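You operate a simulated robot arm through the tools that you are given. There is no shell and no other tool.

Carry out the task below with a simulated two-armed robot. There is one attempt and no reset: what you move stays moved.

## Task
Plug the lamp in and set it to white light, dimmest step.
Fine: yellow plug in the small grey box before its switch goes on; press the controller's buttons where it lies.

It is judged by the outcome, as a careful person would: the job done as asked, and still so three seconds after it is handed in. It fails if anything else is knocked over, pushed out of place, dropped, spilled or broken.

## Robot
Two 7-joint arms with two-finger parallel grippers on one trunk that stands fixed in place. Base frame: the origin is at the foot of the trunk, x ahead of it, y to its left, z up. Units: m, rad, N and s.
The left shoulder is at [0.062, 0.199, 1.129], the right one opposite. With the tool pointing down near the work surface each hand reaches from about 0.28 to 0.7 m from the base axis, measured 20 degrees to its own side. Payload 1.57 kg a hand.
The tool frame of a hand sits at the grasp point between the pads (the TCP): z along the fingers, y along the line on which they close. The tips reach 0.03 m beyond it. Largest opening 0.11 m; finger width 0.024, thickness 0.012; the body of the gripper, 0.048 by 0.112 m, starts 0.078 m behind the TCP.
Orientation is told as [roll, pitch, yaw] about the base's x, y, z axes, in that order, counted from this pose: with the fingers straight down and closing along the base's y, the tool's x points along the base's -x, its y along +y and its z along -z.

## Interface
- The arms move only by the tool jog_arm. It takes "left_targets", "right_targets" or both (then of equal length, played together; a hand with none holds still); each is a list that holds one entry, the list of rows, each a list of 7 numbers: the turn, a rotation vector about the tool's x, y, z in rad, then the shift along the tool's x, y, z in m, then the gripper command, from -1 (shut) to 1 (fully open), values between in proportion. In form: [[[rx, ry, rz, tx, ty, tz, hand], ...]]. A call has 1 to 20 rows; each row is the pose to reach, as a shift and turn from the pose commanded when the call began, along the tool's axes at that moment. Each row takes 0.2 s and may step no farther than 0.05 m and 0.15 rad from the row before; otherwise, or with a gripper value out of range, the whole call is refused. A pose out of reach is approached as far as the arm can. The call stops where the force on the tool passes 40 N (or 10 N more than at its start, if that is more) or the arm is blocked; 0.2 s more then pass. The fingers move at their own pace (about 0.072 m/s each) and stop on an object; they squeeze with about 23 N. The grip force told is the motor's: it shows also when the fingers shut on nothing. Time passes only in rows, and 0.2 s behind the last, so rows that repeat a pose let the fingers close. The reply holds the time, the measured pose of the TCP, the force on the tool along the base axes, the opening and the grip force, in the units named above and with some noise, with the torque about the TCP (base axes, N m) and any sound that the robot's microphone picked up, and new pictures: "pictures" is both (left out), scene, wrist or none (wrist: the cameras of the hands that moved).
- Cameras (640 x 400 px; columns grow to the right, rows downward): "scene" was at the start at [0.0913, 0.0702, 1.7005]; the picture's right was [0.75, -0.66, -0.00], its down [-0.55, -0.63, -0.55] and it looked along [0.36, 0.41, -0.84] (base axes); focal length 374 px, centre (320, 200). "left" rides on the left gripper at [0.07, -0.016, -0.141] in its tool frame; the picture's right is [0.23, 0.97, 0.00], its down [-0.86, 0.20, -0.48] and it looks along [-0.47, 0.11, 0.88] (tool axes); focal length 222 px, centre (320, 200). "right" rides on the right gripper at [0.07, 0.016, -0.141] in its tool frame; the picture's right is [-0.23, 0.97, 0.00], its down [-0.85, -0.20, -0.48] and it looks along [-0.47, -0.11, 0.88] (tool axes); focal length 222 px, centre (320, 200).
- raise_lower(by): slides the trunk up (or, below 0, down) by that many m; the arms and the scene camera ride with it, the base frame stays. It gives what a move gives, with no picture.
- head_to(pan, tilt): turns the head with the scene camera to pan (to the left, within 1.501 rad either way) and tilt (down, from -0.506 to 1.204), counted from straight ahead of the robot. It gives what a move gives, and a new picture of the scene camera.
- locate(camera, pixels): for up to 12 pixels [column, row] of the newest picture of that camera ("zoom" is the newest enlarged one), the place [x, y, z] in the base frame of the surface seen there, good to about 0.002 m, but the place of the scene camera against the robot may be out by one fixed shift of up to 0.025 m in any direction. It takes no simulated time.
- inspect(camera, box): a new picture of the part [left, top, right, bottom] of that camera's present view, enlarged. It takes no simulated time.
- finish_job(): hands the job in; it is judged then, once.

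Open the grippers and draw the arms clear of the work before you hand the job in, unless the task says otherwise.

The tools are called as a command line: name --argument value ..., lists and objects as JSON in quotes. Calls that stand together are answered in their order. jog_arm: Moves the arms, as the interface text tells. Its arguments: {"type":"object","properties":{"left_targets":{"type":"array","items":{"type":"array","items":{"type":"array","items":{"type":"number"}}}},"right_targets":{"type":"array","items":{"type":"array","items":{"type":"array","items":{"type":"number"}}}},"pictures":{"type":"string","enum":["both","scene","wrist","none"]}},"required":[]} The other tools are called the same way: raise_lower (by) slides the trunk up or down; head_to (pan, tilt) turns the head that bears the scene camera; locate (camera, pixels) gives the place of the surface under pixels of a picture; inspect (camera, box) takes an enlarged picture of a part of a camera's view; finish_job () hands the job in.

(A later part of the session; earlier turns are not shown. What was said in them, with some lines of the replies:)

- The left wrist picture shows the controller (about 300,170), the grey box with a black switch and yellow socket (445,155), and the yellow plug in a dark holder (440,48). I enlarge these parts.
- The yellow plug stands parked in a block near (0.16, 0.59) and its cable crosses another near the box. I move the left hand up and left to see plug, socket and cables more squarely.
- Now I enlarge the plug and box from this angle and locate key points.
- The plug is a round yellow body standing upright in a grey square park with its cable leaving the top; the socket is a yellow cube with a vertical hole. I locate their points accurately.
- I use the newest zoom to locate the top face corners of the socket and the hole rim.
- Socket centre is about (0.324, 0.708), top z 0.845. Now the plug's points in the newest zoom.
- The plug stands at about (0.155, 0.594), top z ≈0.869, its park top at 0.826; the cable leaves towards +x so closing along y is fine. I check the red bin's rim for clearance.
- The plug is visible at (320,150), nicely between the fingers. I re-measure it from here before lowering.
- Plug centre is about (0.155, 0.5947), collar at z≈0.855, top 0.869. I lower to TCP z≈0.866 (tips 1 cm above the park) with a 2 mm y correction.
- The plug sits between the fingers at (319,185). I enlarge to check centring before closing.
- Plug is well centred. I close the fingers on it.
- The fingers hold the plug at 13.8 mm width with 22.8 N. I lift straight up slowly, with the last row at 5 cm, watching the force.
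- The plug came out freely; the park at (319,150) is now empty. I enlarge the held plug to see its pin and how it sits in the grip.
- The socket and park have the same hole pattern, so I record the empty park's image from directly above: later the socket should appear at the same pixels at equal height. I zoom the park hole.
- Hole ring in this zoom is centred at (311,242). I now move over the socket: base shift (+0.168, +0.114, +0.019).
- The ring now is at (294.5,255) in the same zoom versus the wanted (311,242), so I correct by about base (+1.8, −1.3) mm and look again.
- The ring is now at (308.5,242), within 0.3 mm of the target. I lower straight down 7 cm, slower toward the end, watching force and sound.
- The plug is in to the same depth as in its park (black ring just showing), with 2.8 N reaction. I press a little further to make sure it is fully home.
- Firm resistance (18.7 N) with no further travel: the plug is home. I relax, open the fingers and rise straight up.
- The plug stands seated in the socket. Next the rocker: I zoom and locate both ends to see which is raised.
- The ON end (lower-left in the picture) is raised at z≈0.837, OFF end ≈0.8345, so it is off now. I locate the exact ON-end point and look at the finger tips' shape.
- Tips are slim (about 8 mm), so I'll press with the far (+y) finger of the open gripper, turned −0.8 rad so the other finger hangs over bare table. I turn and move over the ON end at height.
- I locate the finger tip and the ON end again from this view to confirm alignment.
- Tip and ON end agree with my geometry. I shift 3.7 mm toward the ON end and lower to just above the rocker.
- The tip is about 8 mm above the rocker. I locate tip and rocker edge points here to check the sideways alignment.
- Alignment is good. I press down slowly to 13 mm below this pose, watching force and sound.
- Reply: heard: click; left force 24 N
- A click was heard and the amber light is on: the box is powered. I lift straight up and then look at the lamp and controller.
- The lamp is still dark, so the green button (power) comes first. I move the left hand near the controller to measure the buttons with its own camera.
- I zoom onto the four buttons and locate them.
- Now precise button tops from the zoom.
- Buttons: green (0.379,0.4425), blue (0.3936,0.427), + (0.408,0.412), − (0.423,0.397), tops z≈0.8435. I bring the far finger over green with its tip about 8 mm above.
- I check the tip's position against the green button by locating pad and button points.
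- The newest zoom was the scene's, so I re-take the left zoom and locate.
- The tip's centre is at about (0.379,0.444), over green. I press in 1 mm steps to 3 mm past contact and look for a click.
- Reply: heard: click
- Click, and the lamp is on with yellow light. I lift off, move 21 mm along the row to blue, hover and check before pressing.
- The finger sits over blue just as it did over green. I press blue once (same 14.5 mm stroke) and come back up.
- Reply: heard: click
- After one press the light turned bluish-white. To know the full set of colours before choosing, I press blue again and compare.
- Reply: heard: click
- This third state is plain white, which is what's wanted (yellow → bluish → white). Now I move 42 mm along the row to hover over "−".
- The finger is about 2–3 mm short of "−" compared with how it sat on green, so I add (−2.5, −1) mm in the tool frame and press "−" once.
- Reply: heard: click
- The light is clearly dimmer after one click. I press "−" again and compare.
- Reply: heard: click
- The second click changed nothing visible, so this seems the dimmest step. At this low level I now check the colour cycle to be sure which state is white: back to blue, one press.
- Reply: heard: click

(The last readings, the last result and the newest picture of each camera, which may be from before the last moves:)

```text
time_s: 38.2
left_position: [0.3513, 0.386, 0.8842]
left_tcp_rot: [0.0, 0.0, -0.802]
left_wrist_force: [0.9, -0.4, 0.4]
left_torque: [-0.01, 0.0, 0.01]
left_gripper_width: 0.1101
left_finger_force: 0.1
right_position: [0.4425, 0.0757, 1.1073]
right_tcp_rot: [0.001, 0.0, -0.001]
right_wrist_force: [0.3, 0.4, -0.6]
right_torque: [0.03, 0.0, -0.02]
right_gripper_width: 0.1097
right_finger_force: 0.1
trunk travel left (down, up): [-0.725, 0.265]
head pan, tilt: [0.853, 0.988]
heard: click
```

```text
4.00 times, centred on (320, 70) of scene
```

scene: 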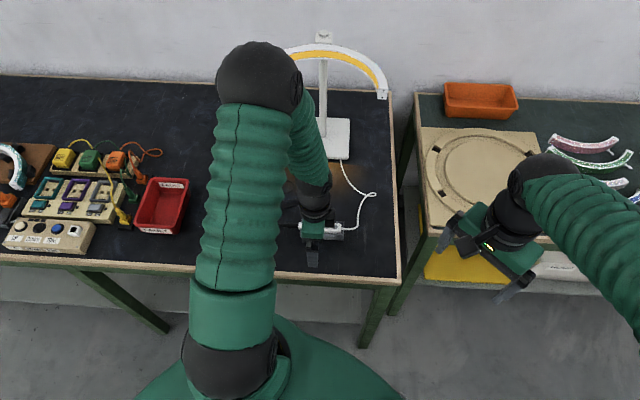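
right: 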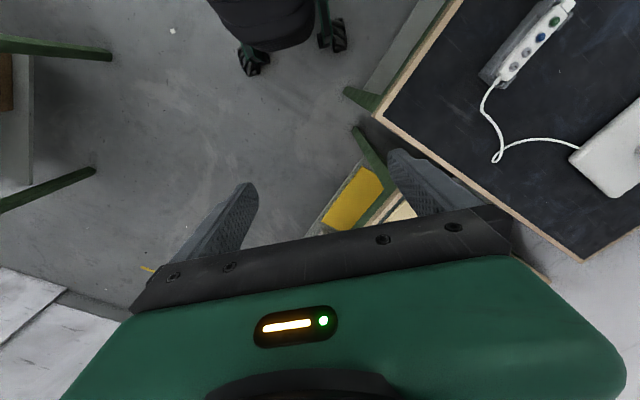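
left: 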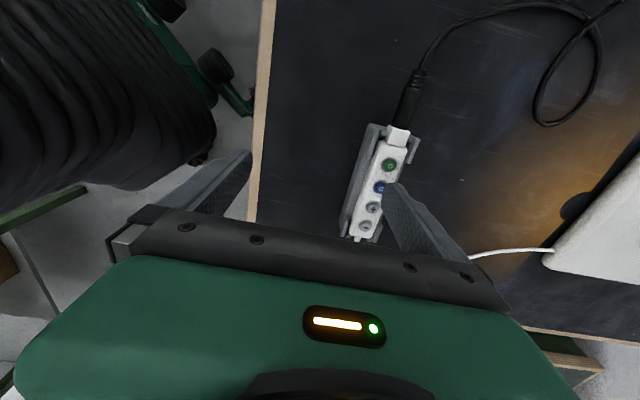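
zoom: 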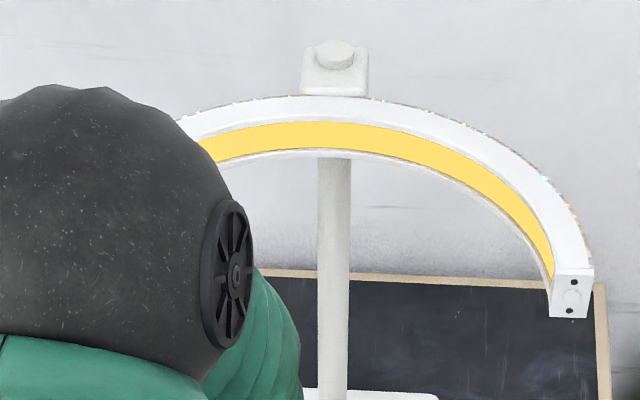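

It cycles back to yellow, so there are three colours. One more press to view the bluish one at low level.

jog_arm --left_targets '[[[0, 0, 0, 0, 0, 0.006, 1], [0, 0, 0, 0, 0, 0.01, 1], [0, 0, 0, 0, 0, 0.0115, 1], [0, 0, 0, 0, 0, 0.0125, 1], [0, 0, 0, 0, 0, 0.0135, 1], [0, 0, 0, 0, 0, 0.0145, 1], [0, 0, 0, 0, 0, 0.008, 1], [0, 0, 0, 0, 0, 0, 1], [0, 0, 0, 0, 0, 0, 1]]]'

inspect --camera "scene" --box '[240, 20, 400, 120]'

```text
time_s: 40.2
left_position: [0.3517, 0.3863, 0.884]
left_tcp_rot: [-0.001, 0.002, -0.801]
left_wrist_force: [-0.3, 0.9, 0.3]
left_torque: [0.03, -0.04, -0.04]
left_gripper_width: 0.11
left_finger_force: 0.1
right_position: [0.4425, 0.0767, 1.1072]
right_tcp_rot: [-0.001, 0.0, 0.0]
right_wrist_force: [0.1, 0.0, 0.0]
right_torque: [0.0, 0.0, 0.01]
right_gripper_width: 0.1098
right_finger_force: 0.0
trunk travel left (down, up): [-0.725, 0.265]
head pan, tilt: [0.853, 0.988]
heard: click
```

scene: 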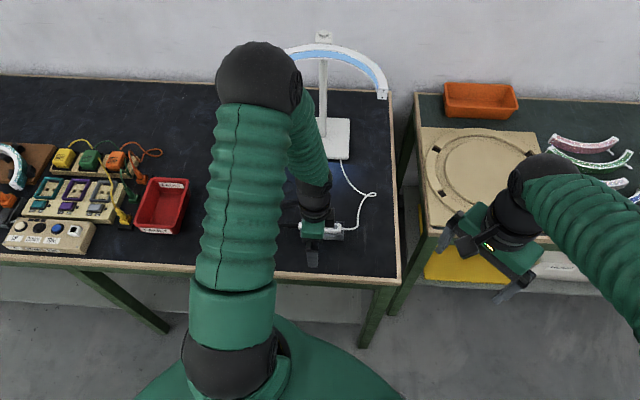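
left: 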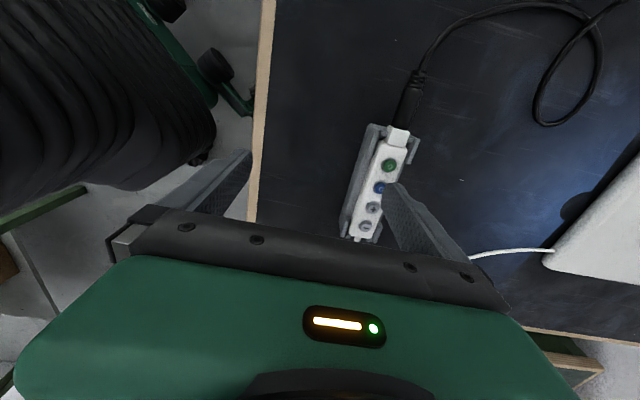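

```text
4.00 times, centred on (320, 70) of scene
```

zoom: 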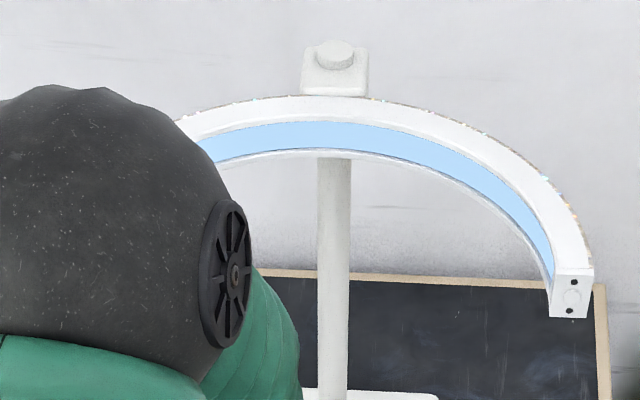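

This one is plainly blue at low level, so the third state (neutral) is white. I press blue once more to return to it.

jog_arm --left_targets '[[[0, 0, 0, 0, 0, 0.006, 1], [0, 0, 0, 0, 0, 0.01, 1], [0, 0, 0, 0, 0, 0.0115, 1], [0, 0, 0, 0, 0, 0.0125, 1], [0, 0, 0, 0, 0, 0.0135, 1], [0, 0, 0, 0, 0, 0.0145, 1], [0, 0, 0, 0, 0, 0.008, 1], [0, 0, 0, 0, 0, 0, 1], [0, 0, 0, 0, 0, 0, 1]]]'

inspect --camera "scene" --box '[240, 20, 400, 120]'

```text
time_s: 42.2
left_position: [0.3517, 0.385, 0.8838]
left_tcp_rot: [0.0, 0.0, -0.803]
left_wrist_force: [-0.4, 0.4, 0.1]
left_torque: [0.0, -0.02, 0.02]
left_gripper_width: 0.11
left_finger_force: 0.1
right_position: [0.4427, 0.0749, 1.1074]
right_tcp_rot: [0.0, -0.001, -0.001]
right_wrist_force: [0.2, -0.1, -0.1]
right_torque: [0.0, -0.02, 0.0]
right_gripper_width: 0.11
right_finger_force: 0.0
trunk travel left (down, up): [-0.725, 0.265]
head pan, tilt: [0.853, 0.988]
heard: click
```

scene: 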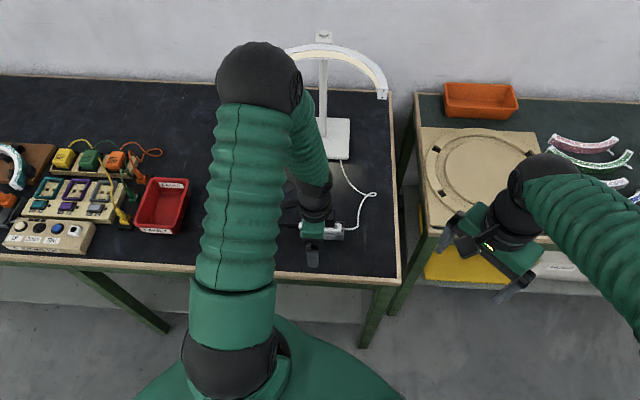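
left: 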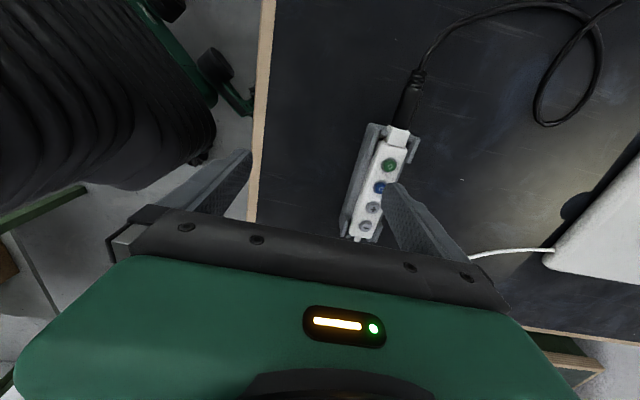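

```text
4.00 times, centred on (320, 70) of scene
```

zoom: 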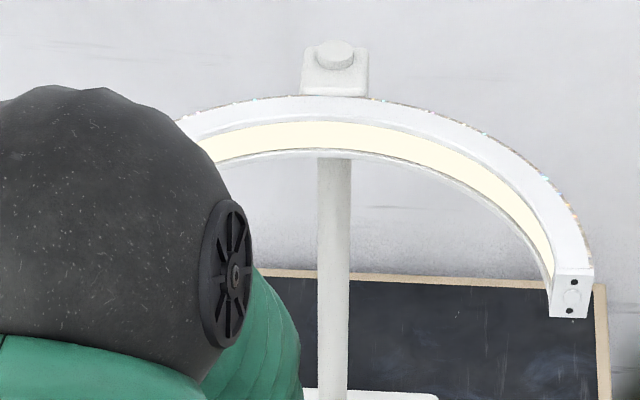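

White again. I move back to "−" and press once more to confirm that it is at the lowest step.

jog_arm --left_targets '[[[0, 0, 0, -0.015, 0, -0.003, 1], [0, 0, 0, -0.03, -0.001, -0.003, 1], [0, 0, 0, -0.0445, -0.001, 0, 1], [0, 0, 0, -0.0445, -0.001, 0, 1], [0, 0, 0, -0.0445, -0.001, 0.006, 1], [0, 0, 0, -0.0445, -0.001, 0.01, 1], [0, 0, 0, -0.0445, -0.001, 0.0115, 1], [0, 0, 0, -0.0445, -0.001, 0.0125, 1], [0, 0, 0, -0.0445, -0.001, 0.0135, 1], [0, 0, 0, -0.0445, -0.001, 0.0145, 1], [0, 0, 0, -0.0445, -0.001, 0.008, 1], [0, 0, 0, -0.0445, -0.001, 0, 1], [0, 0, 0, -0.0445, -0.001, 0, 1]]]'

inspect --camera "scene" --box '[240, 20, 400, 120]'

```text
time_s: 45.0
left_position: [0.3831, 0.3529, 0.8837]
left_tcp_rot: [-0.001, 0.0, -0.801]
left_wrist_force: [-0.2, -0.2, -0.6]
left_torque: [0.0, -0.05, 0.01]
left_gripper_width: 0.11
left_finger_force: 0.1
right_position: [0.4424, 0.0768, 1.1079]
right_tcp_rot: [0.0, 0.0, 0.0]
right_wrist_force: [-0.3, 0.3, -0.6]
right_torque: [-0.03, -0.01, -0.01]
right_gripper_width: 0.1097
right_finger_force: 0.1
trunk travel left (down, up): [-0.725, 0.265]
head pan, tilt: [0.853, 0.988]
heard: click
```

scene: 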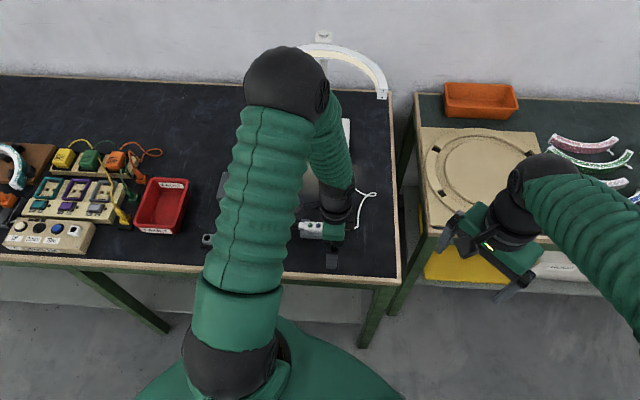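
left: 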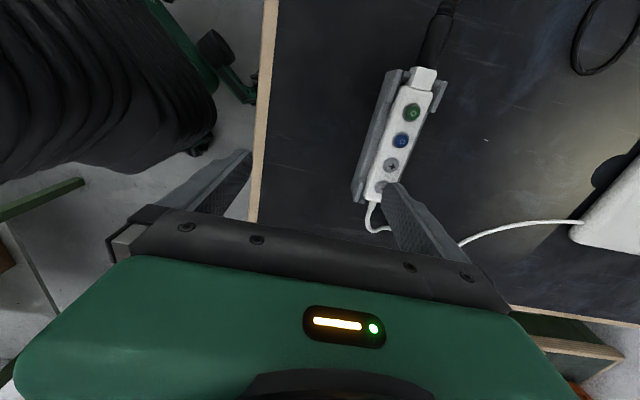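

```text
4.00 times, centred on (320, 70) of scene
```

zoom: 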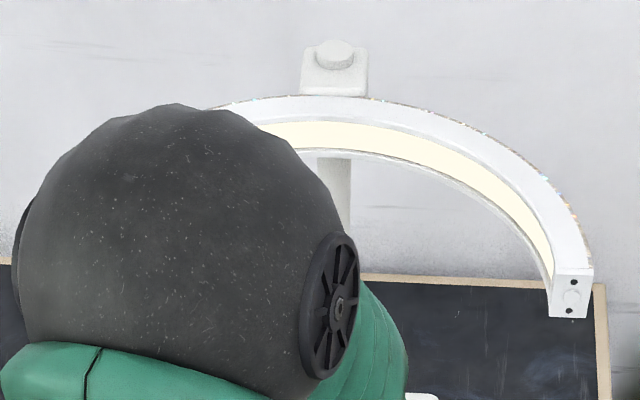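

No further change: dimmest white confirmed. I lift the left hand clear and back toward its start position.

jog_arm --left_targets '[[[0, 0, 0, 0, 0, -0.03, 1], [0, 0, 0, 0, 0, -0.07, 1], [0, 0, 0, 0, 0, -0.11, 1], [0, 0, 0, 0, 0, -0.15, 1], [0, 0, 0, 0, 0, -0.19, 1], [0, 0, 0, 0.03, 0, -0.21, 1], [0, 0, 0, 0.07, 0, -0.21, 1], [0, 0, 0, 0.11, -0.02, -0.21, 1], [0, 0, 0, 0.14, -0.05, -0.21, 1], [0, 0, 0, 0.14, -0.05, -0.21, 1]]]'

inspect --camera "scene" --box '[180, 20, 400, 260]'

inspect --camera "left" --box '[300, 40, 560, 230]'

```text
time_s: 47.2
left_position: [0.2496, 0.4187, 1.094]
left_tcp_rot: [0.001, 0.002, -0.803]
left_wrist_force: [-0.3, -0.4, -0.5]
left_torque: [0.01, 0.03, -0.01]
left_gripper_width: 0.11
left_finger_force: 0.0
right_position: [0.4431, 0.0745, 1.1068]
right_tcp_rot: [0.0, 0.0, 0.001]
right_wrist_force: [0.9, -0.4, 0.1]
right_torque: [0.01, 0.02, 0.0]
right_gripper_width: 0.1102
right_finger_force: 0.2
trunk travel left (down, up): [-0.725, 0.265]
head pan, tilt: [0.853, 0.988]
```

scene: 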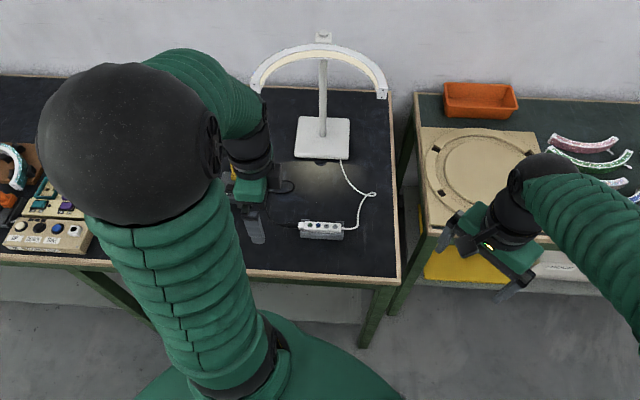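
left: 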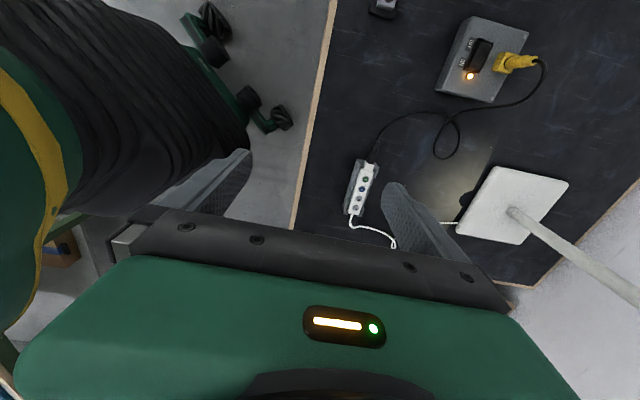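

```text
1.67 times, centred on (290, 140) of scene
```

zoom: 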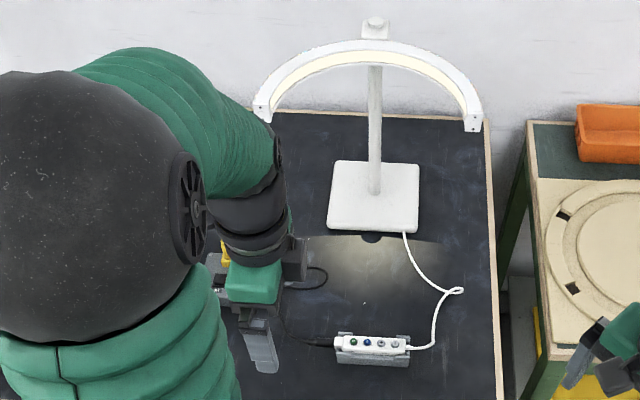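

```text
2.11 times, centred on (430, 135) of left
```

zoom: 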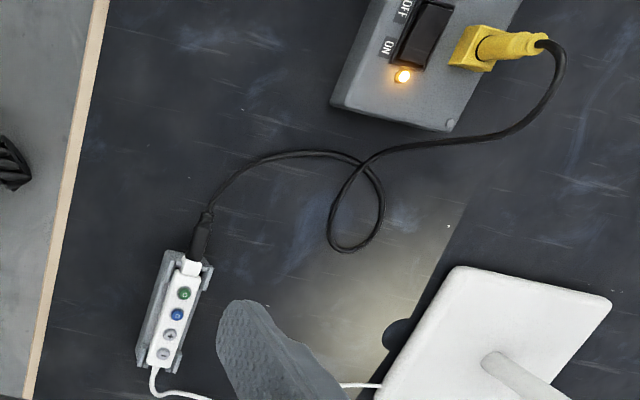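

The plug is seated, the box light is on, and the lamp glows dim white. The controller lies in its cradle, both hands are open and clear, so I hand the job in.

finish_job

```text
The job is handed in.
```

The lamp is plugged in and glowing white at its dimmest step, and I've handed the job in.

- **Plug and switch:** The yellow plug went into the small grey box first and was pushed fully home. Only then did I press the switch to ON; it clicked and the amber light came on.
- **Colour:** I pressed green to turn the lamp on, then blue to change the colour. There are three colours: yellow, blue and a neutral white. I went round all three to be sure, and left it on white, which looks slightly creamy at the low level.
- **Brightness:** The first press of "−" dimmed it. Two more presses made no visible change, so it is at the lowest step.

I pressed the controller's buttons where it lay in its cradle, and in the last pictures nothing else had been knocked over or moved. The left hand is drawn back, and both grippers are open and clear.
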